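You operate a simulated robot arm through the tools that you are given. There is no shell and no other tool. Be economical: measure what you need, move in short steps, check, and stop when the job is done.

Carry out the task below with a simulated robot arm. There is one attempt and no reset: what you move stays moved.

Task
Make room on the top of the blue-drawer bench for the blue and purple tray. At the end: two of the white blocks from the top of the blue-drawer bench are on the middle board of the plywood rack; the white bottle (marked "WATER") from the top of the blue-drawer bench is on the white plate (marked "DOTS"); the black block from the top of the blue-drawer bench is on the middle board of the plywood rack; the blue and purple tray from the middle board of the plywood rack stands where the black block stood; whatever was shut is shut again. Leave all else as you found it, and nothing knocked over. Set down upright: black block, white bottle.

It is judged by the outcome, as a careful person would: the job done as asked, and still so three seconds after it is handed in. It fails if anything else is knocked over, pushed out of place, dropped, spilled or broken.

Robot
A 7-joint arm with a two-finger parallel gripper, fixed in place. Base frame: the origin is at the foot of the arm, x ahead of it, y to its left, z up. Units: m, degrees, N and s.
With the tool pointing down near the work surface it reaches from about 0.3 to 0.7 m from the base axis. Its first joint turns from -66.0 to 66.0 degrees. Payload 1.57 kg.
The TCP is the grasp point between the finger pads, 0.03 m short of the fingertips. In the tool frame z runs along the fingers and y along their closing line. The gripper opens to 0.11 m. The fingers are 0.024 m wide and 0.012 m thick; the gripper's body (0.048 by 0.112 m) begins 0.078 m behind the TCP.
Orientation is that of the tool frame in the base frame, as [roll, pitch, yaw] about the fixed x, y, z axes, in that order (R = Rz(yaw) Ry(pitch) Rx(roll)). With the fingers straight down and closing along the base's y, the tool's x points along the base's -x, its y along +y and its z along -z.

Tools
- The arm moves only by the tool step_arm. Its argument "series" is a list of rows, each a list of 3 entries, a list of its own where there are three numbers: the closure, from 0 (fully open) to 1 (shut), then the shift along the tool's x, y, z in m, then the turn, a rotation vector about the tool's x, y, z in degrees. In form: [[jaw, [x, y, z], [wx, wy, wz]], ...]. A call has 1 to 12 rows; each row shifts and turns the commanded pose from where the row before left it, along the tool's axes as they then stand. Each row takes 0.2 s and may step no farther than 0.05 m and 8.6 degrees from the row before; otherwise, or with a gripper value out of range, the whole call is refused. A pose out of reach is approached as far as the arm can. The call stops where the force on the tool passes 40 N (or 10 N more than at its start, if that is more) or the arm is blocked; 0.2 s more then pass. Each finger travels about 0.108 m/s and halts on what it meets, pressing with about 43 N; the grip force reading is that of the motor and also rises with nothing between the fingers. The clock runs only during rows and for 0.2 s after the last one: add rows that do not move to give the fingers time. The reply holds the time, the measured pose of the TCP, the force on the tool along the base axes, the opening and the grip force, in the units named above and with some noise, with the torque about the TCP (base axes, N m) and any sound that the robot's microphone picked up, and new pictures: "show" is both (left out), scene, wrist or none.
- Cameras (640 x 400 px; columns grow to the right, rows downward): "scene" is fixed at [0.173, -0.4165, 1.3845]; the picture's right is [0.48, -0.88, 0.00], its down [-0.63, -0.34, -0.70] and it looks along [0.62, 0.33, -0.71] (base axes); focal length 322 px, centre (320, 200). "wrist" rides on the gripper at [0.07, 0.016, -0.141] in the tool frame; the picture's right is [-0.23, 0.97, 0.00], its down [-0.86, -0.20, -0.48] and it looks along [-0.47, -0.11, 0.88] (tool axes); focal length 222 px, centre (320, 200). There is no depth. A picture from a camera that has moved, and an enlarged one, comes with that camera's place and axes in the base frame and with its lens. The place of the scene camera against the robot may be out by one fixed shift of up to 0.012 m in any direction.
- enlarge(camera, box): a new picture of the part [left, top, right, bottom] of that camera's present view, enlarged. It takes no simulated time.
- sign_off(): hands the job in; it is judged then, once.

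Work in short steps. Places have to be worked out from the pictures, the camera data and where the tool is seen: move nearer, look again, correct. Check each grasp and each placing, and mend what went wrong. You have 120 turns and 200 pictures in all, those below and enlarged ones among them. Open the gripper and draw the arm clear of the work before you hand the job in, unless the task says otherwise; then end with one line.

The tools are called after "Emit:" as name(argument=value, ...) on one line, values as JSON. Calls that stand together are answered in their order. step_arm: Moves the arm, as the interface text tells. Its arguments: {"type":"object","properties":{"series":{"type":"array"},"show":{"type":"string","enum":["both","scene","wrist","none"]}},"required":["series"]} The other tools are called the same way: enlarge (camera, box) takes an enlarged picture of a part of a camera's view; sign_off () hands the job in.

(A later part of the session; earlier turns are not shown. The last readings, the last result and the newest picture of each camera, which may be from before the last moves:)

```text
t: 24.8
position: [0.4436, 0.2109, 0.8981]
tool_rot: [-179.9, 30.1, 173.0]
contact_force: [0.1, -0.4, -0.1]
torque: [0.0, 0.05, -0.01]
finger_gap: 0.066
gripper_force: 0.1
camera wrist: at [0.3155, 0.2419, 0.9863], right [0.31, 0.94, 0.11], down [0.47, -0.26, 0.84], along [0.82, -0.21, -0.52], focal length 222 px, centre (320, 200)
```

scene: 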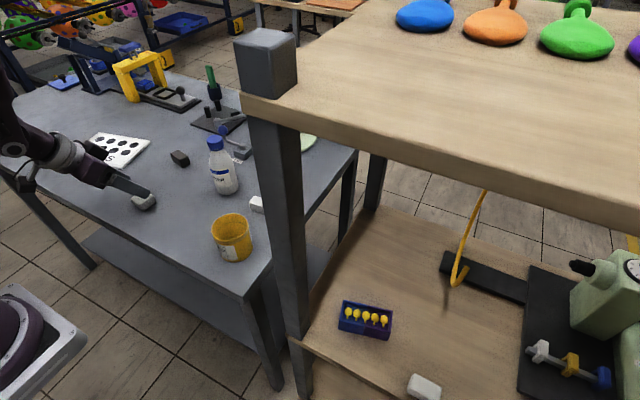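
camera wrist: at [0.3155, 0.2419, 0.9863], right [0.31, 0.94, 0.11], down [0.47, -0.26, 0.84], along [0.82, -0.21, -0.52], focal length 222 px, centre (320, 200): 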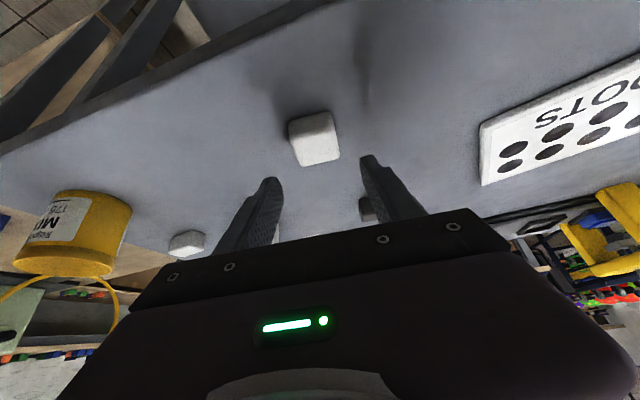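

Emit:
step_arm(series=[[0.4, [0.009, 0, 0.0156], [0, 0, 0]], [0.4, [0.009, 0, 0.0156], [0, 0, 0]], [0.4, [0.002, 0, 0.0035], [0, 0, 0]]], show="wrist")

```text
t: 25.6
position: [0.4432, 0.2105, 0.859]
tool_rot: [-179.7, 30.2, 173.0]
contact_force: [0.2, -0.2, 0.2]
torque: [0.03, -0.01, -0.02]
finger_gap: 0.066
gripper_force: 0.1
camera wrist: at [0.3156, 0.2417, 0.9469], right [0.31, 0.94, 0.11], down [0.47, -0.26, 0.84], along [0.82, -0.21, -0.52], focal length 222 px, centre (320, 200)
```

wrist: 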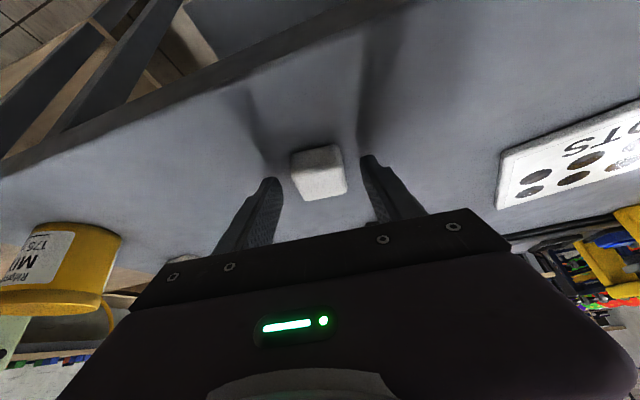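

Well centred. I'll go down 4 mm and close.

Emit:
step_arm(series=[[0.4, [0.002, 0, 0.0035], [0, 0, 0]], [0.8, [0, 0, 0], [0, 0, 0]], [0.8, [0, 0, 0], [0, 0, 0]], [0.8, [0, 0, 0], [0, 0, 0]], [0.8, [-0.01, 0, -0.0173], [0, 0, 0]], [0.8, [-0.02, 0, -0.0346], [0, 0, 0]], [0.8, [-0.02, 0, -0.0346], [0, 0, 0]]], show="wrist")

```text
t: 27.2
position: [0.4447, 0.2115, 0.9553]
tool_rot: [-179.8, 30.0, 173.1]
contact_force: [-0.3, 0.3, 0.0]
torque: [0.02, 0.0, 0.0]
finger_gap: 0.0387
gripper_force: 43.1
camera wrist: at [0.3166, 0.242, 1.0428], right [0.31, 0.94, 0.11], down [0.47, -0.26, 0.84], along [0.82, -0.21, -0.53], focal length 222 px, centre (320, 200)
```

wrist: 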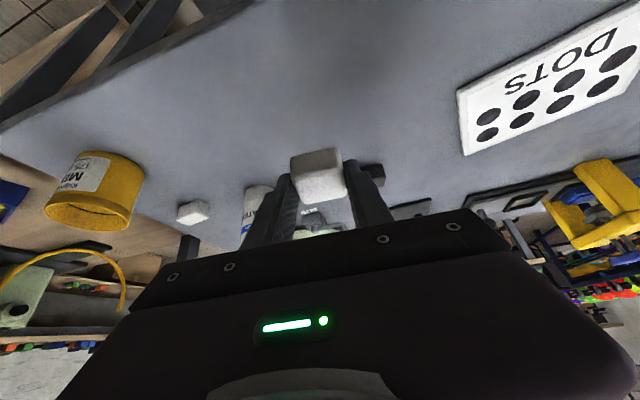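

Held at a 0.0387 gap. I'm carrying it back to the front of the rack, untilting on the way.

Emit:
step_arm(series=[[0.8, [0, 0, -0.01], [-3.5, 0, -6.06]], [0.8, [0.02, -0.04, 0], [0, 7.5, 0]], [0.8, [0.02, -0.04, 0], [0, 7.5, 0]], [0.8, [0.02, -0.04, 0], [0, 7.5, 0]], [0.8, [0.02, -0.04, 0], [0, 7.5, 0]], [0.8, [0.02, -0.035, 0], [0, 0, 0]], [0.8, [0.02, -0.035, 0], [0, 0, 0]], [0.8, [0.02, -0.035, 0], [0, 0, 0]], [0.8, [0.02, -0.035, 0], [0, 0, 0]], [0.8, [0.02, -0.035, 0], [0, 0, 0]], [0.8, [0, -0.047, 0], [0, 0, 0]]], show="scene")

```text
t: 29.6
position: [0.35, -0.1061, 0.9523]
tool_rot: [-179.9, 0.0, 179.9]
contact_force: [-0.5, -0.3, 0.2]
torque: [0.04, -0.02, 0.02]
finger_gap: 0.0384
gripper_force: 42.7
out of reach, approached as far as the arm can: row 6, 7, 8, 9, 10
```

scene: 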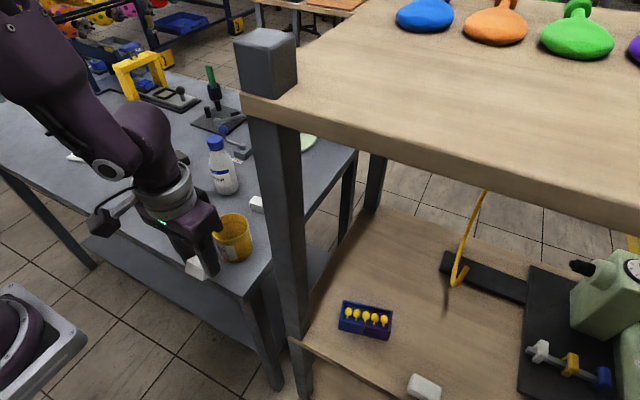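

Some rows were clipped by the inner reach limit. I'll retract x before going past the post.

Emit:
step_arm(series=[[0.8, [0.03, -0.01, -0.014], [0, 0, 0]], [0.8, [0.03, -0.01, -0.014], [0, 0, 0]], [0.8, [0.025, -0.01, -0.014], [0, 0, 0]]], show="none")

```text
t: 30.4
position: [0.2776, -0.1566, 1.003]
tool_rot: [-179.8, 0.1, 179.9]
contact_force: [0.2, 0.3, -0.8]
torque: [0.0, -0.04, 0.01]
finger_gap: 0.0387
gripper_force: 42.9
out of reach, approached as far as the arm can: row 2
```

Emit:
step_arm(series=[[0.8, [0.006, -0.047, 0.0], [0, 0, 0]], [0.8, [0.006, -0.047, 0], [0, 0, 0]], [0.8, [0, -0.047, 0], [0, 0, 0]], [0.8, [0, -0.047, 0.01], [0, 0, 0]], [0.8, [0, -0.047, 0.01], [0, 0, 0]], [0.8, [0, -0.047, 0.02], [0, 0, 0]], [0.8, [0, -0.02, 0.03], [0, 0, 0]], [0.8, [-0.01, -0.015, 0.02], [0, -7.5, 0]], [0.8, [-0.01, -0.015, 0.02], [0, -7.5, 0]], [0.8, [-0.01, -0.015, 0], [0, -7.5, 0]], [0.8, [-0.01, -0.015, 0], [0, -7.5, 0]]])

```text
refused: row 6 steps farther than a row can; nothing moved
```

Emit:
step_arm(series=[[0.8, [0.006, -0.047, 0.0], [0, 0, 0]], [0.8, [0.006, -0.047, 0], [0, 0, 0]], [0.8, [0, -0.047, 0], [0, 0, 0]], [0.8, [0, -0.047, 0.01], [0, 0, 0]], [0.8, [0, -0.047, 0.01], [0, 0, 0]], [0.8, [0, -0.045, 0.02], [0, 0, 0]], [0.8, [0, -0.02, 0.03], [0, 0, 0]], [0.8, [-0.01, -0.015, 0.02], [0, -7.5, 0]], [0.8, [-0.01, -0.015, 0.02], [0, -7.5, 0]], [0.8, [-0.01, -0.015, 0], [0, -7.5, 0]], [0.8, [-0.01, -0.015, 0], [0, -7.5, 0]]])

```text
t: 32.8
position: [0.3069, -0.5152, 0.902]
tool_rot: [-179.7, 30.2, -179.9]
contact_force: [0.0, 0.5, -0.8]
torque: [-0.01, 0.01, -0.01]
finger_gap: 0.0382
gripper_force: 42.9
camera wrist: at [0.1768, -0.5009, 0.9887], right [0.2, 0.97, 0.11], down [0.5, -0.2, 0.84], along [0.84, -0.11, -0.52], focal length 222 px, centre (320, 200)
```

scene: 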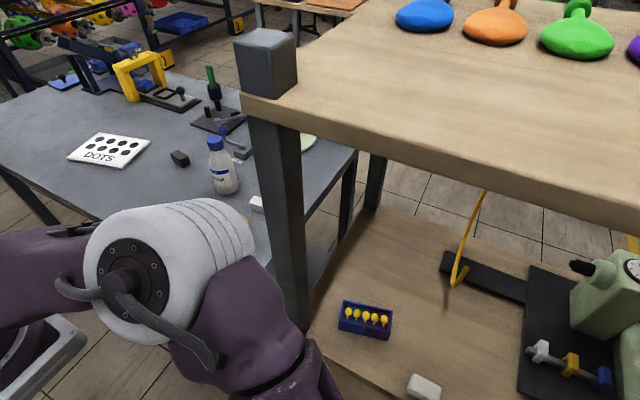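
wrist: 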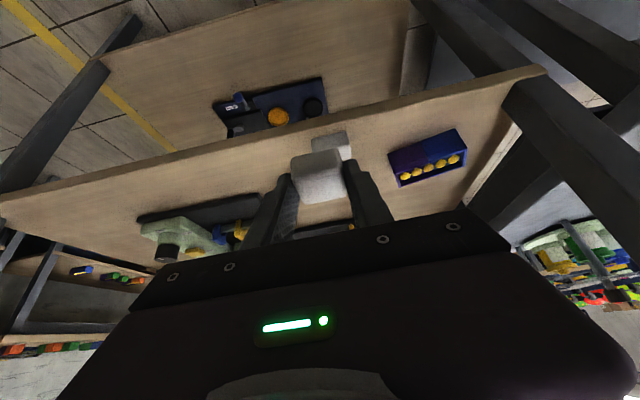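

Now I'll move forward over the board above the first block, then part-way down to z≈0.83.

Emit:
step_arm(series=[[0.8, [-0.032, -0.002, 0.0243], [0, 0, 0]], [0.8, [-0.032, -0.002, 0.0243], [0, 0, 0]], [0.8, [-0.032, -0.002, 0.0243], [0, 0, 0]], [0.8, [-0.032, -0.001, 0.0243], [0, 0, 0]], [0.8, [0.0125, 0, 0.0216], [0, 0, 0]], [0.8, [0.0125, 0, 0.0216], [0, 0, 0]]])

```text
t: 34.2
position: [0.4661, -0.523, 0.8311]
tool_rot: [-179.7, 30.2, -180.0]
contact_force: [-0.4, 0.9, -0.1]
torque: [0.0, 0.03, 0.03]
finger_gap: 0.0383
gripper_force: 43.4
camera wrist: at [0.3355, -0.5079, 0.9192], right [0.2, 0.97, 0.11], down [0.5, -0.2, 0.84], along [0.84, -0.11, -0.52], focal length 222 px, centre (320, 200)
```

scene: 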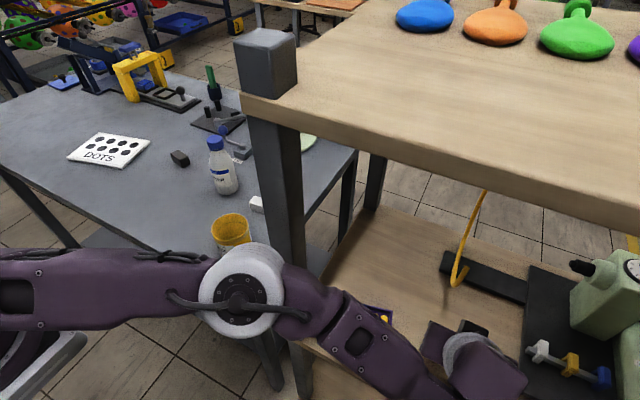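
wrist: 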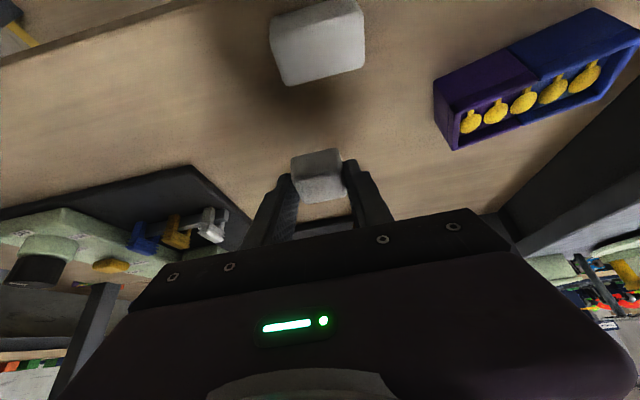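

Emit:
step_arm(series=[[0.8, [0.008, 0, 0.0139], [0, 0, 0]], [0.8, [0.007, 0, 0.0121], [0, 0, 0]], [0.8, [0.0015, 0, 0.0026], [0, 0, 0]], [0.8, [0.001, 0, 0.0017], [0, 0, 0]], [0.8, [0.001, 0, 0.0017], [0, 0, 0]], [0.8, [0.001, 0, 0.0017], [0, 0, 0]]], show="wrist")

```text
t: 35.6
position: [0.4677, -0.5235, 0.7961]
tool_rot: [-179.7, 30.3, -179.9]
contact_force: [-5.8, 2.9, 20.3]
torque: [0.17, -0.04, 0.07]
finger_gap: 0.0387
gripper_force: 43.2
camera wrist: at [0.337, -0.5083, 0.8836], right [0.2, 0.97, 0.11], down [0.5, -0.2, 0.85], along [0.85, -0.11, -0.52], focal length 222 px, centre (320, 200)
```

wrist: 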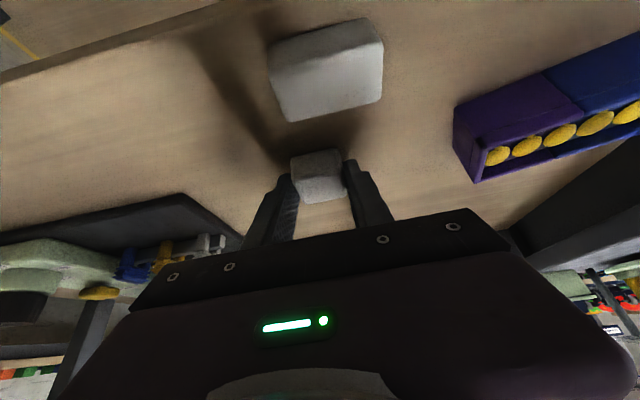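

Contact at 0.796. I'll open and retreat upward.

Emit:
step_arm(series=[[0.5, [-0.0005, 0, -0.001], [0, 0, 0]], [0.5, [0, 0, 0], [0, 0, 0]], [0.5, [-0.01, 0, -0.0173], [0, 0, 0]], [0.5, [-0.015, 0, -0.026], [0, 0, 0]], [0.5, [-0.02, 0, -0.035], [0, 0, 0]]], show="wrist")

```text
t: 36.8
position: [0.4683, -0.5254, 0.8853]
tool_rot: [-179.8, 30.1, -179.9]
contact_force: [0.0, -0.2, 0.0]
torque: [0.0, -0.01, -0.02]
finger_gap: 0.055
gripper_force: 0.1
camera wrist: at [0.3375, -0.5108, 0.9733], right [0.2, 0.97, 0.11], down [0.5, -0.2, 0.84], along [0.84, -0.11, -0.53], focal length 222 px, centre (320, 200)
```

wrist: 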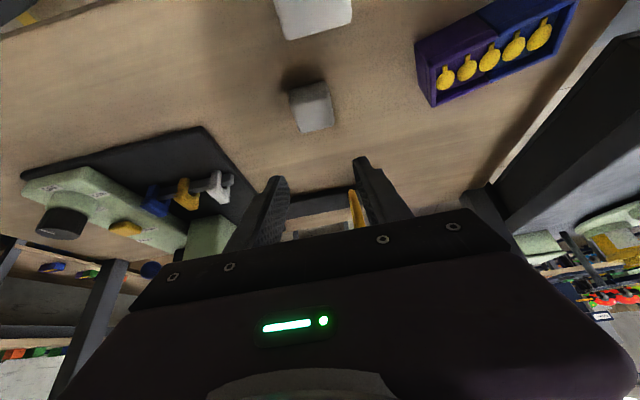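

Both white blocks are on the middle board. I'm retracting and swinging back for the bottle.

Emit:
step_arm(series=[[0.3, [0.0365, 0, -0.0268], [0, 0, 0]], [0.3, [0.0365, 0, -0.0268], [0, 0, 0]], [0.3, [0.0365, 0, -0.0268], [0, 0, 0]], [0.3, [0.0365, 0, -0.0268], [0, 0, 0]], [0.3, [0.01, 0.045, 0], [0, 7.5, 0]], [0.3, [0.01, 0.045, 0], [0, 7.5, 0]], [0.3, [0.01, 0.045, 0], [0, 7.5, 0]], [0.3, [0.01, 0.045, 0], [0, 7.5, 0]], [0.3, [0, 0.047, -0.01], [0, 0, 0]], [0.3, [0, 0.047, -0.01], [0, 0, 0]], [0.3, [0, 0.047, -0.01], [0, 0, 0]]], show="none")

```text
t: 39.2
position: [0.2501, -0.2467, 0.9078]
tool_rot: [-179.8, 0.1, -180.0]
contact_force: [0.3, 1.4, -0.3]
torque: [0.02, -0.01, 0.02]
finger_gap: 0.0771
gripper_force: 0.1
out of reach, approached as far as the arm can: row 11
```

Emit:
step_arm(series=[[0.0, [-0.004, 0.042, -0.02], [0, 0, 0]], [0.0, [-0.01, 0.045, -0.015], [0, 0, 0]], [0.0, [-0.02, 0.045, -0.01], [0, 0, 0]], [0.0, [-0.02, 0.045, -0.01], [0, 0, 0]], [0.0, [-0.02, 0.045, 0], [0, 0, 0]], [0.0, [-0.02, 0.045, 0], [0, 0, 0]], [0.0, [-0.02, 0.045, 0], [0, 0, 0]], [0.0, [-0.02, 0.01, 0], [0, -7.5, 0]], [0.0, [-0.02, 0, 0], [0, -7.5, 0]], [0.0, [-0.02, 0, 0], [0, -7.5, 0]], [0.0, [0, 0, 0], [0, -7.5, 0]]])

```text
refused: row 3 steps farther than a row can; nothing moved
```

Emit:
step_arm(series=[[0.0, [-0.004, 0.042, -0.02], [0, 0, 0]], [0.0, [-0.01, 0.045, -0.015], [0, 0, 0]], [0.0, [-0.018, 0.043, -0.01], [0, 0, 0]], [0.0, [-0.018, 0.043, -0.01], [0, 0, 0]], [0.0, [-0.02, 0.045, 0], [0, 0, 0]], [0.0, [-0.02, 0.045, 0], [0, 0, 0]], [0.0, [-0.02, 0.045, 0], [0, 0, 0]], [0.0, [-0.02, 0.01, 0], [0, -7.5, 0]], [0.0, [-0.02, 0, 0], [0, -7.5, 0]], [0.0, [-0.02, 0, 0], [0, -7.5, 0]], [0.0, [0, 0, 0], [0, -7.5, 0]]])

```text
t: 41.6
position: [0.3187, -0.2478, 0.9088]
tool_rot: [-178.1, 23.4, -179.2]
contact_force: [0.7, 0.4, 0.2]
torque: [-0.02, 0.02, 0.03]
finger_gap: 0.11
gripper_force: 0.1
out of reach, approached as far as the arm can: row 1, 2, 3, 4, 5, 6, 7, 8, 11
camera wrist: at [0.1985, -0.2308, 1.0106], right [0.21, 0.98, 0.06], down [0.59, -0.18, 0.79], along [0.78, -0.13, -0.62], focal length 222 px, centre (320, 200)
```

scene: 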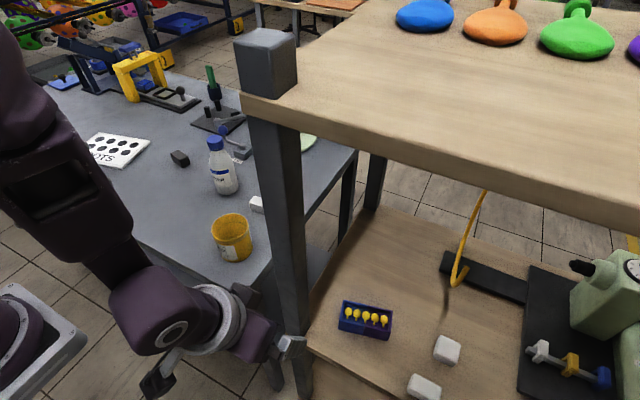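
wrist: 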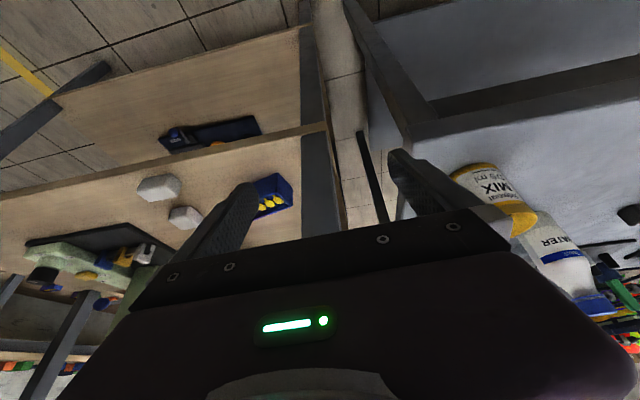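

The inner reach limit clipped the swing and left the fingers in front of the post, with no contact. I'll back straight out and away to the right.

Emit:
step_arm(series=[[0.0, [0.03, 0, -0.015], [0, 0, 0]], [0.0, [0.02, -0.04, -0.01], [0, 0, 0]], [0.0, [0.0, -0.045, -0.01], [0, 0, 0]], [0.0, [0.0, -0.03, -0.02], [0, 7.5, 0]], [0.0, [0.0, 0, -0.02], [0, 7.5, 0]], [0.0, [0.0, 0, -0.02], [0, 7.5, 0]]], show="scene")

```text
t: 43.0
position: [0.2742, -0.3602, 0.9822]
tool_rot: [-178.3, 0.9, -179.9]
contact_force: [0.4, 0.8, 0.1]
torque: [0.0, 0.0, -0.03]
finger_gap: 0.1101
gripper_force: 0.1
out of reach, approached as far as the arm can: row 1
```

scene: 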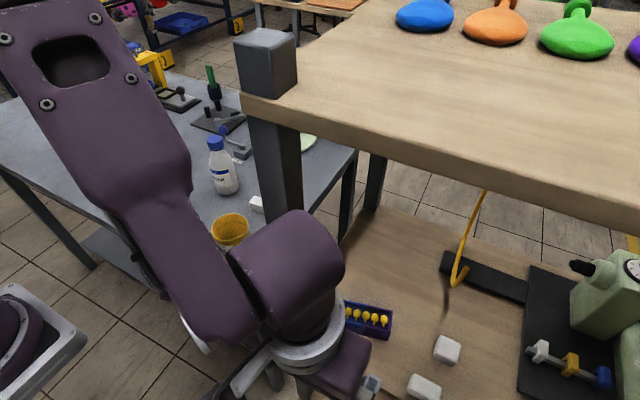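

Emit:
step_arm(series=[[0.0, [0.006, 0.04, -0.01], [-1.7, 0.8, 0]], [0.0, [0, 0.045, 0], [0, 0, 0]], [0.0, [0, 0.045, 0], [0, 0, 0]], [0.0, [0, 0.045, 0], [0, 0, 0]], [0.0, [0, 0.045, 0], [0, 0, 0]], [0.0, [-0.01, 0.045, 0], [0, 0, 0]], [0.0, [-0.015, 0.045, 0], [0, 0, 0]]], show="none")

```text
t: 44.6
position: [0.3228, -0.078, 1.0056]
tool_rot: [180.0, 0.1, 180.0]
contact_force: [-0.2, 0.6, -0.1]
torque: [-0.03, 0.01, 0.02]
finger_gap: 0.1099
gripper_force: 0.0
out of reach, approached as far as the arm can: row 5, 6, 7
```

Emit:
step_arm(series=[[0.0, [-0.022, 0.044, 0], [0, 0, 0]], [0.0, [-0.022, 0.044, 0], [0, 0, 0]], [0.0, [-0.022, 0.044, 0], [0, 0, 0]], [0.0, [-0.025, 0.015, 0.0023], [0, -7.5, 0]], [0.0, [-0.0234, 0, 0.0047], [0, -7.5, 0]], [0.0, [-0.0196, 0, 0.0069], [0, -7.5, 0]], [0.0, [-0.0156, 0, 0.009], [0, -7.5, 0]], [0.0, [-0.0143, 0, 0.011], [0, -7.5, 0]], [0.0, [-0.0127, 0, 0.0127], [0, -7.5, 0]]])

```text
t: 46.6
position: [0.5015, 0.0642, 0.9784]
tool_rot: [-179.4, 40.0, -179.5]
contact_force: [-0.6, 0.8, -0.1]
torque: [0.04, 0.02, -0.02]
finger_gap: 0.1099
gripper_force: 0.1
out of reach, approached as far as the arm can: row 6, 7, 9
camera wrist: at [0.3586, 0.0793, 1.0425], right [0.17, 0.98, 0.14], down [0.35, -0.19, 0.92], along [0.92, -0.11, -0.37], focal length 222 px, centre (320, 200)
```

scene: 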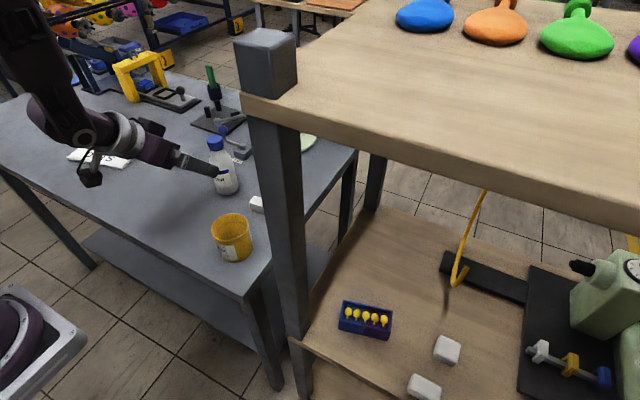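
wrist: 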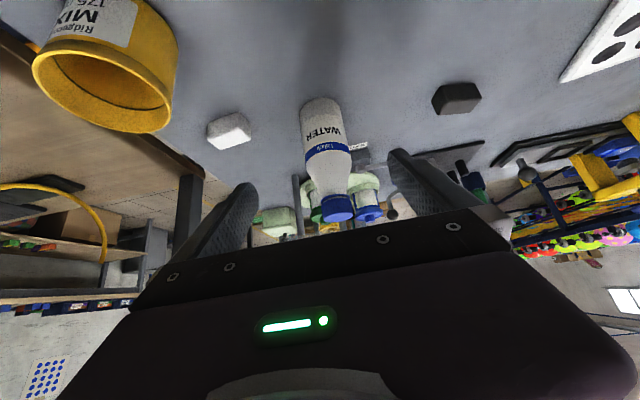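

The bottle is at about (0.598, 0.067), with its body 0.055 wide. I'll lower in front of it to z≈0.868.

Emit:
step_arm(series=[[0.0, [0.0236, 0.001, 0.0281], [0, 0, 0]], [0.0, [0.0236, 0.001, 0.0281], [0, 0, 0]], [0.0, [0.0236, 0.001, 0.0281], [0, 0, 0]]])

```text
t: 47.4
position: [0.5021, 0.0683, 0.8673]
tool_rot: [-179.2, 39.9, -179.5]
contact_force: [-0.2, -0.3, -0.7]
torque: [0.02, 0.01, 0.02]
finger_gap: 0.1104
gripper_force: 0.0
camera wrist: at [0.3584, 0.0839, 0.931], right [0.17, 0.98, 0.14], down [0.35, -0.19, 0.92], along [0.92, -0.11, -0.37], focal length 222 px, centre (320, 200)
```

scene: 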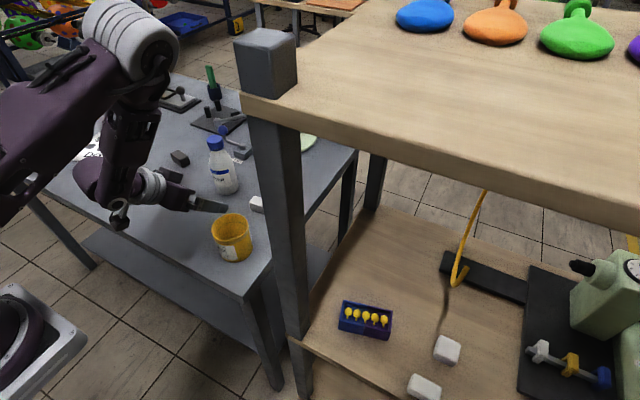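
wrist: 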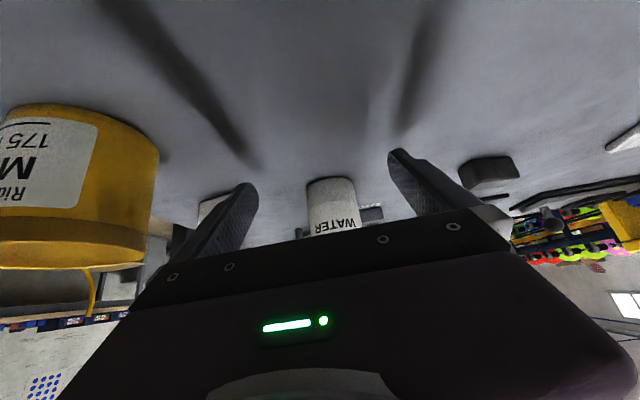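

The bottle is slightly left of centre, at y≈0.073. I'll narrow the jaw to 0.085, shift 5 mm and move forward around it.

Emit:
step_arm(series=[[0.23, [0, 0.005, 0], [0, 0, 0]], [0.23, [-0.0237, 0, 0.0199], [0, 0, 0]], [0.23, [-0.0237, 0, 0.0199], [0, 0, 0]]])

```text
t: 48.2
position: [0.5626, 0.075, 0.8654]
tool_rot: [-179.4, 39.9, -179.4]
contact_force: [0.5, 0.2, -0.3]
torque: [-0.02, 0.03, -0.02]
finger_gap: 0.0848
gripper_force: 0.1
camera wrist: at [0.4196, 0.0889, 0.9294], right [0.17, 0.98, 0.14], down [0.35, -0.19, 0.92], along [0.92, -0.11, -0.37], focal length 222 px, centre (320, 200)
```

scene: 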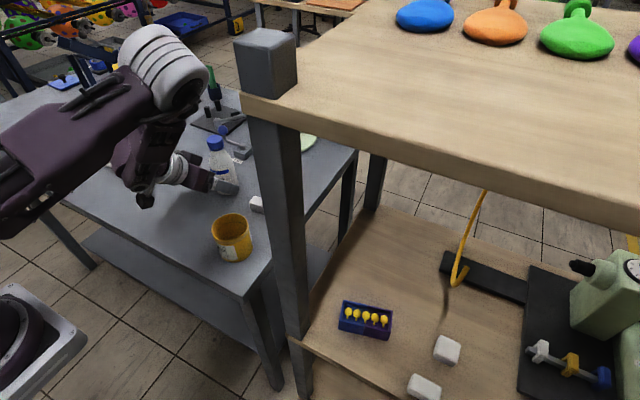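
wrist: 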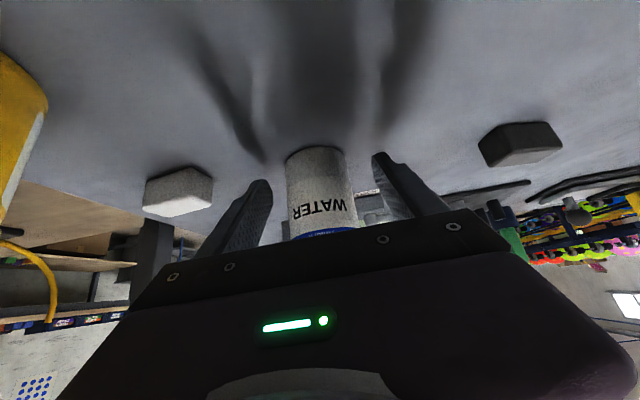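

Centred. I'll go 33 mm further and close.

Emit:
step_arm(series=[[0.23, [-0.0253, -0.001, 0.0212], [0, 0, 0]], [0.23, [0, 0, 0], [0, 0, 0]], [0.7, [0, 0, 0], [0, 0, 0]], [0.7, [0, 0, 0], [0, 0, 0]], [0.7, [0, 0, 0], [0, 0, 0]]])

```text
t: 49.4
position: [0.5959, 0.0742, 0.867]
tool_rot: [-179.4, 40.0, -179.4]
contact_force: [1.2, 0.0, 0.0]
torque: [0.07, -0.02, -0.03]
finger_gap: 0.0544
gripper_force: 43.3
camera wrist: at [0.4529, 0.0885, 0.9304], right [0.17, 0.98, 0.14], down [0.35, -0.19, 0.92], along [0.92, -0.11, -0.37], focal length 222 px, centre (320, 200)
```

scene: 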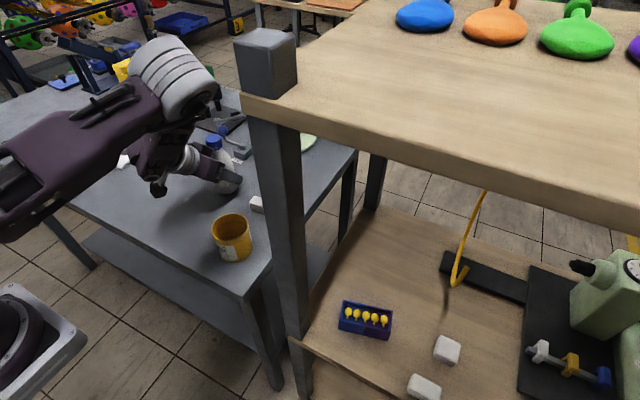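
wrist: 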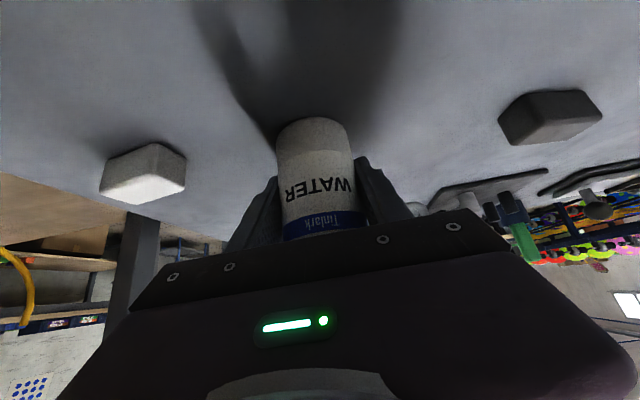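

The grip is firm at 0.0544, with TCP at z 0.867 on the bench. The plate is centred near (0.55, 0.468). I'll lift and sweep left while turning the heading toward the plate.

Emit:
step_arm(series=[[0.7, [-0.0257, 0, -0.0306], [0, 0, 0]], [0.7, [-0.0289, 0, -0.0345], [0, 0, 0]], [0.7, [0, 0.045, 0], [-5.14, 0, -6.13]], [0.7, [0, 0.045, 0], [-5.14, 0, -6.13]], [0.7, [0, 0.045, 0], [-5.14, 0, -6.13]], [0.7, [0, 0.045, 0], [-5.14, 0, -6.13]], [0.7, [0, 0.045, 0], [-5.14, 0, -6.13]]])

```text
t: 51.0
position: [0.5317, 0.2828, 0.9504]
tool_rot: [-179.5, 39.7, -139.4]
contact_force: [-0.9, 0.1, -2.4]
torque: [0.0, -0.06, -0.07]
finger_gap: 0.0544
gripper_force: 43.3
camera wrist: at [0.4111, 0.2011, 1.0158], right [-0.5, 0.86, 0.14], down [0.39, 0.08, 0.92], along [0.77, 0.51, -0.38], focal length 222 px, centre (320, 200)
```

scene: 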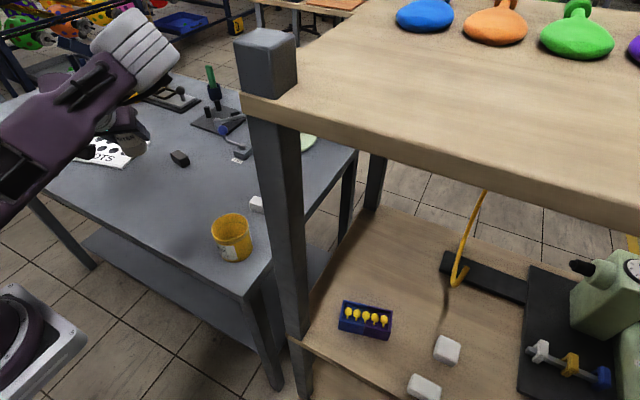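
wrist: 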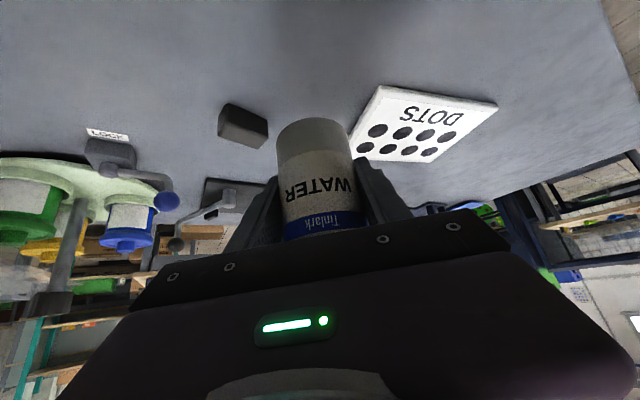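

The plate's centre is confirmed at (0.55, 0.467). I'm moving the bottle over it.

Emit:
step_arm(series=[[0.7, [-0.0247, 0.0313, 0.0207], [0, 0, 0]], [0.7, [-0.0247, 0.0313, 0.0207], [0, 0, 0]], [0.7, [-0.0247, 0.0313, 0.0207], [0, 0, 0]], [0.7, [-0.0247, 0.0313, 0.0207], [0, 0, 0]]])

```text
t: 52.0
position: [0.5524, 0.4609, 0.9537]
tool_rot: [-179.5, 39.7, -139.6]
contact_force: [-0.5, 0.0, -2.3]
torque: [-0.01, -0.07, -0.01]
finger_gap: 0.0546
gripper_force: 43.3
camera wrist: at [0.4324, 0.3794, 1.0181], right [-0.49, 0.86, 0.14], down [0.39, 0.08, 0.92], along [0.77, 0.51, -0.38], focal length 222 px, centre (320, 200)
```

scene: 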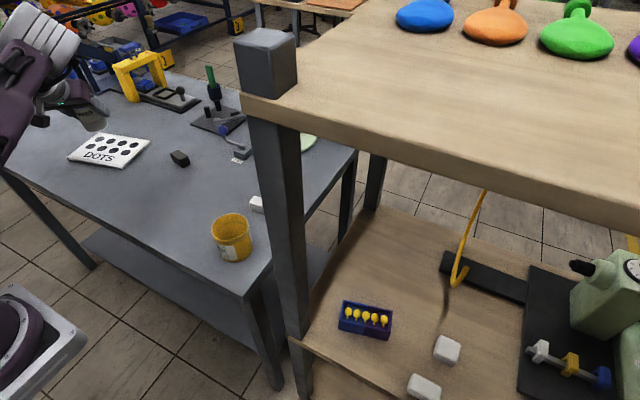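
wrist: 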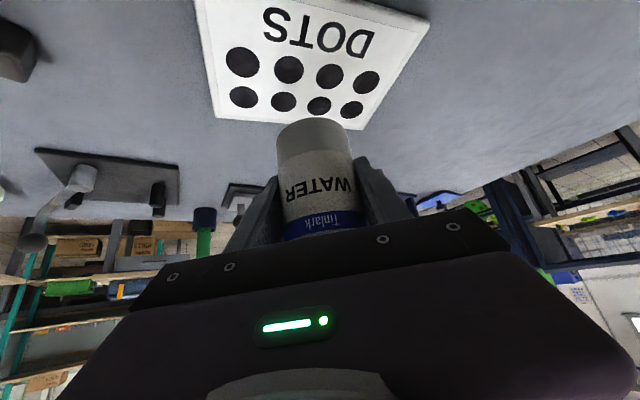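

The bottle is over the plate's centre. I'll lower it, slowing near contact.

Emit:
step_arm(series=[[0.7, [0.0193, 0, 0.023], [0, 0, 0]], [0.7, [0.0193, 0, 0.023], [0, 0, 0]], [0.7, [0.0051, 0, 0.0061], [0, 0, 0]], [0.7, [0.0019, 0, 0.0023], [0, 0, 0]]], show="wrist")

```text
t: 53.0
position: [0.5522, 0.4615, 0.8796]
tool_rot: [-179.5, 39.7, -139.6]
contact_force: [-0.1, -0.6, -1.8]
torque: [0.02, -0.01, 0.02]
finger_gap: 0.0544
gripper_force: 42.4
camera wrist: at [0.4318, 0.3799, 0.9434], right [-0.49, 0.86, 0.14], down [0.39, 0.08, 0.92], along [0.77, 0.51, -0.38], focal length 222 px, centre (320, 200)
```

wrist: 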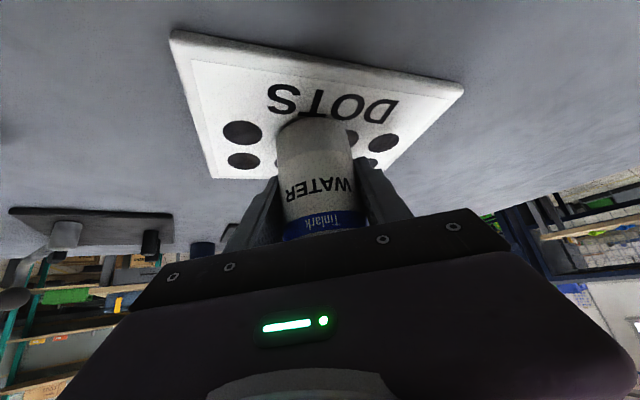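

Emit:
step_arm(series=[[0.7, [0.0013, 0, 0.0015], [0, 0, 0]], [0.7, [0.0013, 0, 0.0015], [0, 0, 0]], [0.7, [0.0013, 0, 0.0015], [0, 0, 0]], [0.7, [0.0013, 0, 0.0015], [0, 0, 0]]], show="wrist")

```text
t: 54.0
position: [0.5549, 0.4648, 0.8762]
tool_rot: [-179.4, 40.2, -139.6]
contact_force: [1.5, 1.0, 5.0]
torque: [0.14, 0.09, -0.03]
finger_gap: 0.0545
gripper_force: 42.5
stopped in row 4: the force on the tool passed its limit (the readings are from after the stop); the commanded pose is now the measured one
camera wrist: at [0.4333, 0.3823, 0.9398], right [-0.5, 0.86, 0.14], down [0.39, 0.07, 0.92], along [0.78, 0.51, -0.37], focal length 222 px, centre (320, 200)
```

wrist: 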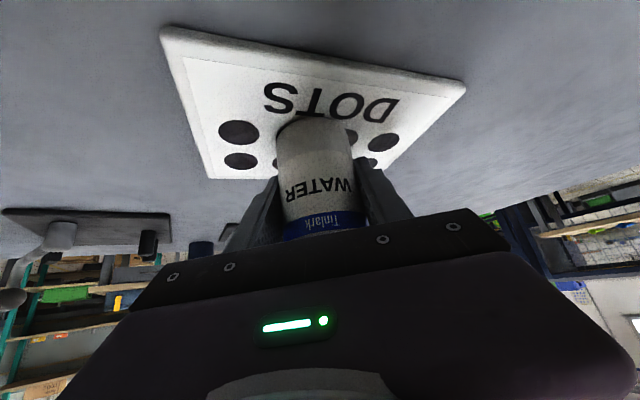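

It's seated on the plate. I'll open and back out horizontally along the heading.

Emit:
step_arm(series=[[0.25, [0, 0, 0], [0, 0, 0]], [0.25, [0, 0, 0], [0, 0, 0]], [0.2, [0.0153, 0, -0.0129], [0, 0, 0]], [0.2, [0.023, 0, -0.0193], [0, 0, 0]], [0.2, [0.023, 0, -0.0193], [0, 0, 0]], [0.2, [0.023, 0, -0.0193], [0, 0, 0]]])

```text
t: 55.4
position: [0.468, 0.3903, 0.8747]
tool_rot: [-179.5, 40.2, -139.6]
contact_force: [-0.4, 0.1, 0.7]
torque: [0.02, -0.02, -0.02]
finger_gap: 0.088
gripper_force: 0.1
camera wrist: at [0.3476, 0.3086, 0.9378], right [-0.5, 0.86, 0.14], down [0.39, 0.07, 0.92], along [0.78, 0.51, -0.37], focal length 222 px, centre (320, 200)
```

scene: 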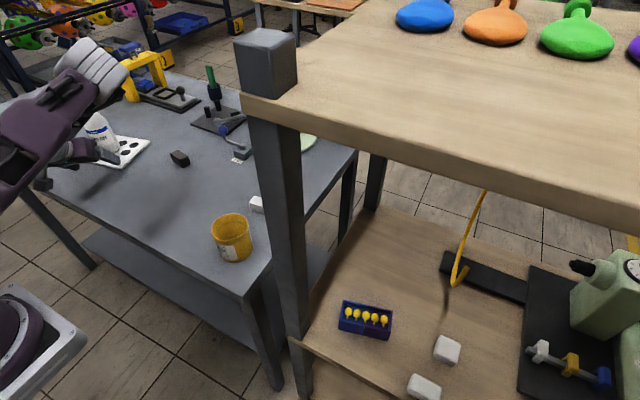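
wrist: 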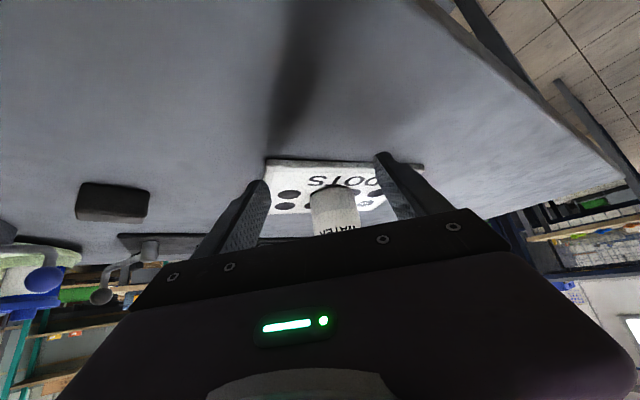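

The bottle stands upright on the plate. Next is the black block near (0.607, 0.246), so I'll raise and turn the heading back to 0 in front of it.

Emit:
step_arm(series=[[0.2, [-0.029, 0, -0.0345], [0, 0, 0]], [0.2, [0, -0.03, 0], [5.2, 0, 6.2]], [0.2, [0, -0.03, 0], [5.2, 0, 6.2]], [0.2, [0, -0.03, 0], [5.2, 0, 6.2]], [0.2, [0, -0.03, 0], [5.2, 0, 6.2]], [0.2, [0, -0.03, 0], [5.2, 0, 6.2]]])

```text
t: 56.8
position: [0.5308, 0.2567, 0.9236]
tool_rot: [-179.7, 40.4, 179.7]
contact_force: [0.9, 0.8, 0.6]
torque: [-0.04, 0.01, -0.02]
finger_gap: 0.0879
gripper_force: 0.1
camera wrist: at [0.3866, 0.2729, 0.9856], right [0.18, 0.97, 0.14], down [0.34, -0.2, 0.92], along [0.92, -0.12, -0.37], focal length 222 px, centre (320, 200)
```

scene: 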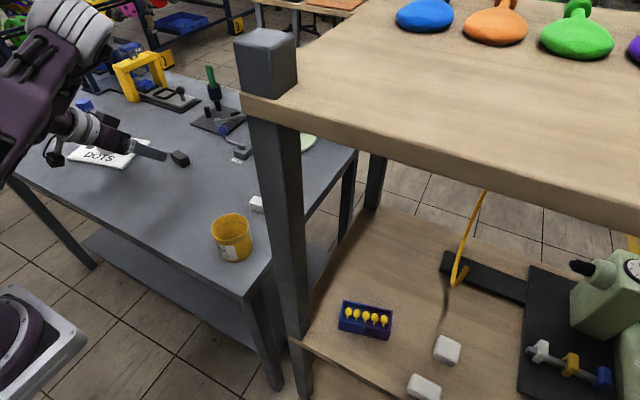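
wrist: 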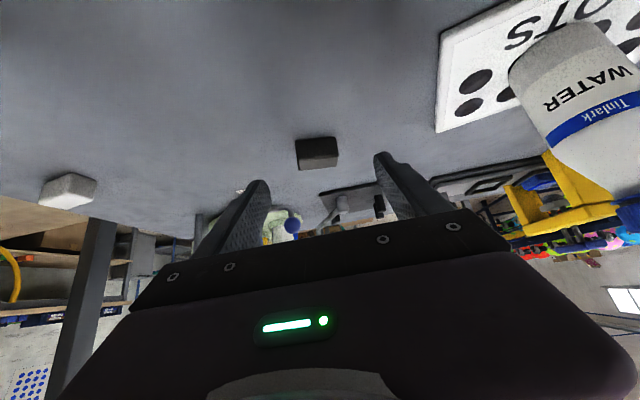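

Emit:
enlarge(camera="wrist", box=[270, 110, 370, 185])

```text
5.33 times, centred on (320, 148) of wrist
camera zoom: at [0.3866, 0.2729, 0.9856], right [0.18, 0.97, 0.14], down [0.34, -0.2, 0.92], along [0.92, -0.12, -0.37], focal length 1185 px, centre (320, 480)
```

zoom: 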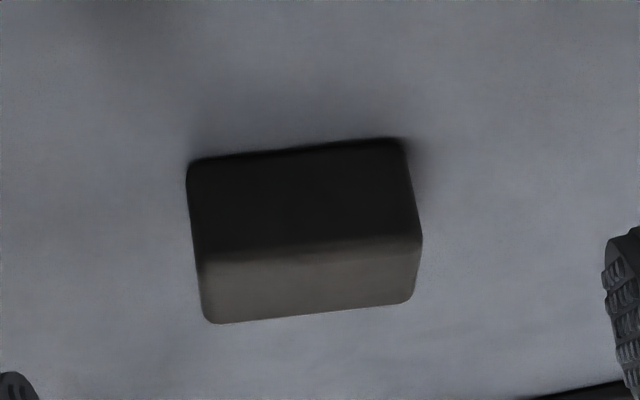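

The black block is 47×26×26 mm, centred at (0.616, 0.248) and yawed about -10°. The tray goes there later. I'll align at 30° tilt, heading -10°, and come down to z≈0.89.

Emit:
step_arm(series=[[0.36, [0, 0, 0], [3.1, 5, 3.8]], [0.36, [0, 0, 0], [2.8, 5, 4.0]], [0.36, [-0.0235, 0.0031, 0.033], [0, 0, 0]], [0.36, [-0.0235, 0.0031, 0.033], [0, 0, 0]]])

```text
t: 57.8
position: [0.6023, 0.2506, 0.8861]
tool_rot: [-179.3, 30.4, 170.2]
contact_force: [-0.6, 0.2, -0.8]
torque: [0.03, 0.03, -0.01]
finger_gap: 0.0707
gripper_force: 0.1
camera wrist: at [0.4764, 0.2897, 0.9729], right [0.36, 0.93, 0.11], down [0.45, -0.28, 0.85], along [0.81, -0.26, -0.52], focal length 222 px, centre (320, 200)
```

scene: 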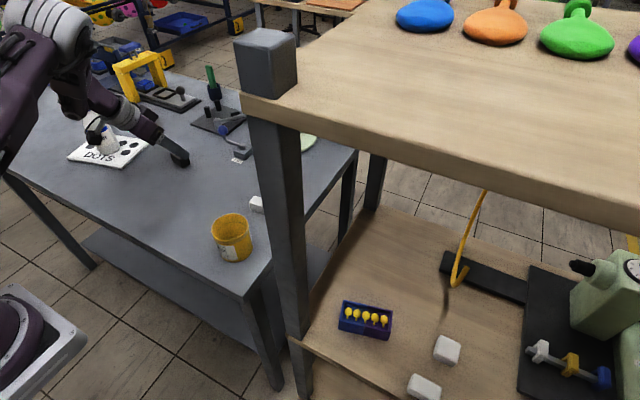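
wrist: 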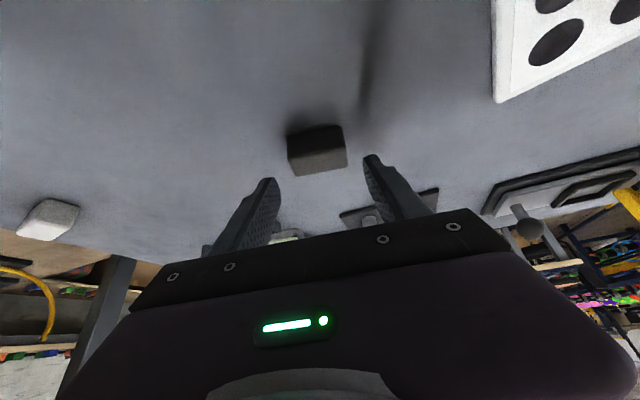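

Centred. I'll lower to 0.855, grasp and lift.

Emit:
step_arm(series=[[0.36, [0.008, 0.0, 0.0139], [0, 0, 0]], [0.36, [0.007, 0.0, 0.0121], [0, 0, 0]], [0.36, [0.001, 0, 0.0017], [0, 0, 0]], [0.8, [0, 0, 0], [0, 0, 0]], [0.8, [0, 0, 0], [0, 0, 0]], [0.8, [0, 0, 0], [0, 0, 0]]], show="wrist")

```text
t: 59.2
position: [0.6031, 0.2526, 0.8566]
tool_rot: [-179.4, 30.4, 170.2]
contact_force: [0.2, -1.0, 0.0]
torque: [0.02, -0.01, -0.01]
finger_gap: 0.0488
gripper_force: 43.1
camera wrist: at [0.4765, 0.2903, 0.9435], right [0.36, 0.93, 0.11], down [0.45, -0.28, 0.85], along [0.81, -0.26, -0.52], focal length 222 px, centre (320, 200)
```

wrist: 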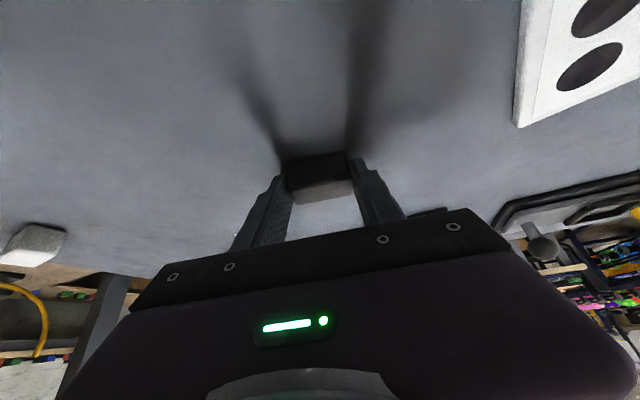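

Gripped at 0.0488. I'll lift and carry it back toward the front, untilting on the way.

Emit:
step_arm(series=[[0.8, [-0.0225, 0, -0.039], [0, 0, 0]], [0.8, [-0.0225, 0, -0.039], [0, 0, 0]], [0.8, [0.039, 0, -0.0225], [-2.5, 0, -4.33]], [0.8, [0.039, 0, -0.0225], [-2.5, 0, -4.33]], [0.8, [0.02, -0.04, -0.01], [0, 7.5, 0]], [0.8, [0.02, -0.04, -0.01], [0, 7.5, 0]], [0.8, [0.02, -0.04, -0.01], [0, 7.5, 0]], [0.8, [0.02, -0.04, -0.01], [0, 7.5, 0]], [0.8, [0.02, -0.04, -0.01], [0, 0, 0]], [0.8, [0.02, -0.04, -0.01], [0, 0, 0]], [0.8, [0.02, -0.04, 0], [0, 0, 0]]])

```text
t: 61.6
position: [0.3628, -0.0152, 0.982]
tool_rot: [-179.4, 0.3, 179.9]
contact_force: [-0.5, -0.2, 0.0]
torque: [0.0, -0.03, -0.05]
finger_gap: 0.049
gripper_force: 42.9
camera wrist: at [0.2938, 0.0021, 1.1234], right [0.23, 0.97, -0.01], down [0.85, -0.2, 0.49], along [0.47, -0.12, -0.87], focal length 222 px, centre (320, 200)
```

scene: 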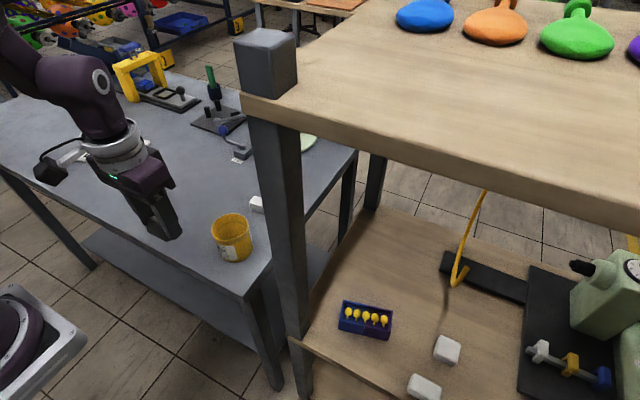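
wrist: 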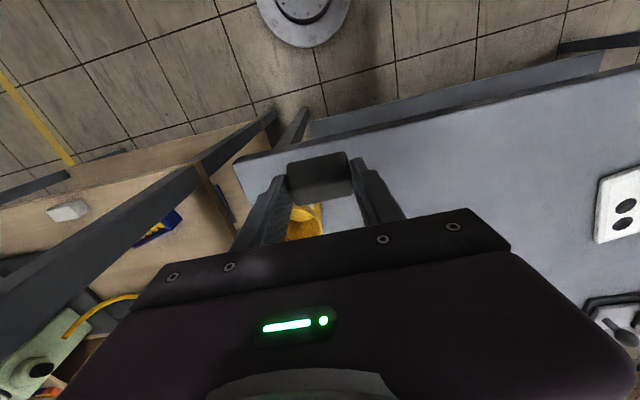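

Emit:
step_arm(series=[[0.8, [0.028, -0.04, -0.008], [0, 0, 0]], [0.8, [0.028, -0.04, -0.008], [0, 0, 0]], [0.8, [0.025, -0.042, -0.006], [0, 0, 0]], [0.8, [0.008, -0.047, 0], [0, 0, 0]], [0.8, [0.005, -0.047, 0], [0, 0, 0]]], show="scene")

```text
t: 62.8
position: [0.2753, -0.2302, 1.002]
tool_rot: [-179.5, 0.4, 179.9]
contact_force: [-0.6, 0.0, -1.1]
torque: [0.02, 0.0, -0.01]
finger_gap: 0.0486
gripper_force: 43.1
```

scene: 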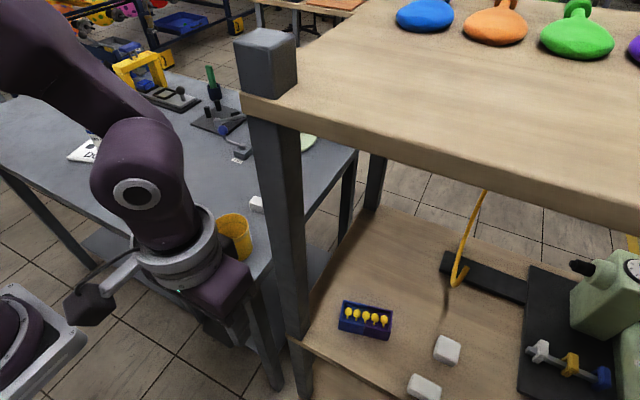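

Emit:
step_arm(series=[[0.8, [0.004, -0.047, 0], [0, 0, 0]], [0.8, [0.004, -0.047, 0], [0, 0, 0]], [0.8, [0, -0.047, 0.01], [0, 0, 0]], [0.8, [0, -0.047, 0.015], [0, 0, 0]], [0.8, [0, -0.045, 0.015], [0, 0, 0]], [0.8, [-0.01, 0, 0.02], [0, -7.5, 0]], [0.8, [-0.01, 0, 0.02], [0, -7.5, 0]], [0.8, [-0.01, 0, 0.02], [0, -7.5, 0]], [0.8, [-0.01, 0, 0.0], [0, -7.5, 0]]])

```text
t: 64.8
position: [0.309, -0.4636, 0.9134]
tool_rot: [-179.3, 30.3, -179.7]
contact_force: [-0.2, -0.2, -0.6]
torque: [-0.02, -0.01, 0.01]
finger_gap: 0.0484
gripper_force: 43.3
camera wrist: at [0.1774, -0.4484, 1.0001], right [0.2, 0.97, 0.1], down [0.5, -0.19, 0.85], along [0.85, -0.12, -0.52], focal length 222 px, centre (320, 200)
```

scene: 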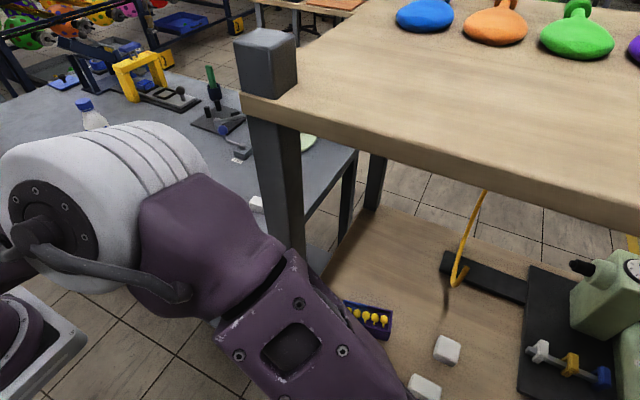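
wrist: 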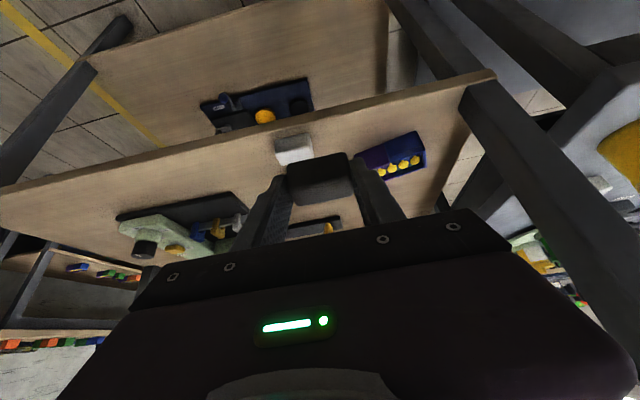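

Emit:
step_arm(series=[[0.8, [-0.0347, 0, 0.0258], [0, 0, 0]], [0.8, [-0.0347, 0, 0.0258], [0, 0, 0]], [0.8, [-0.0372, 0, 0.0215], [0, 0, 0]]])

Emit:
enlarge(camera="scene", box=[180, 100, 500, 400])

```text
t: 65.6
position: [0.4407, -0.4658, 0.9053]
tool_rot: [-179.4, 30.3, -179.7]
contact_force: [0.3, 0.1, 0.3]
torque: [0.01, 0.02, 0.0]
finger_gap: 0.0485
gripper_force: 42.7
camera wrist: at [0.3093, -0.4492, 0.9928], right [0.2, 0.97, 0.1], down [0.5, -0.19, 0.85], along [0.85, -0.12, -0.52], focal length 222 px, centre (320, 200)
```

scene: 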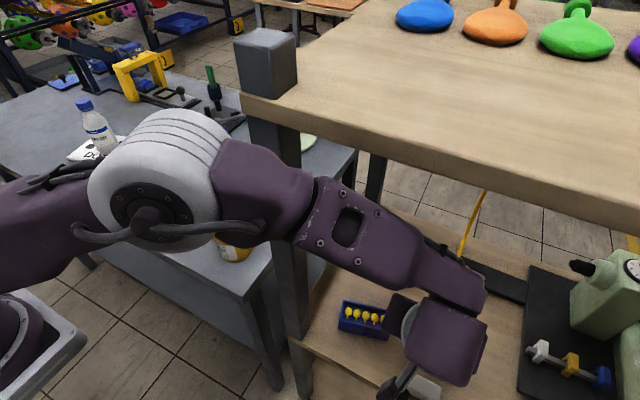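
wrist: 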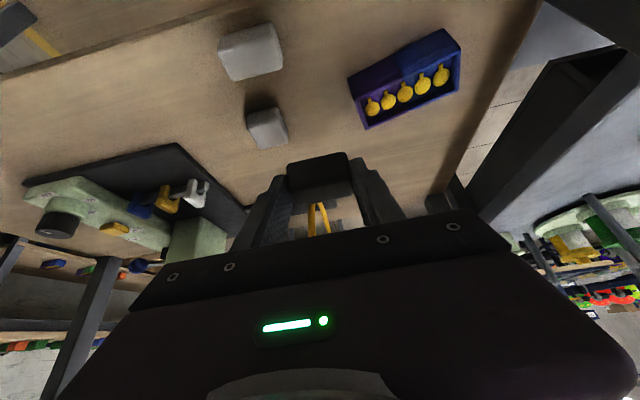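

```text
1.33 times, centred on (340, 250) of scene
camera zoom: at [0.173, -0.4165, 1.3845], right [0.48, -0.88, 0.0], down [-0.63, -0.34, -0.7], along [0.62, 0.33, -0.71], focal length 429 px, centre (293, 133)
```

zoom: 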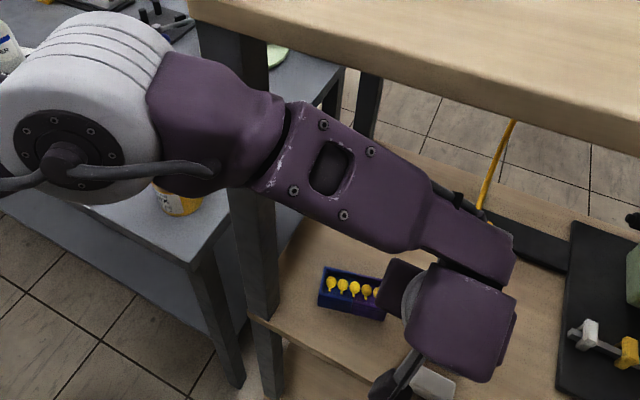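

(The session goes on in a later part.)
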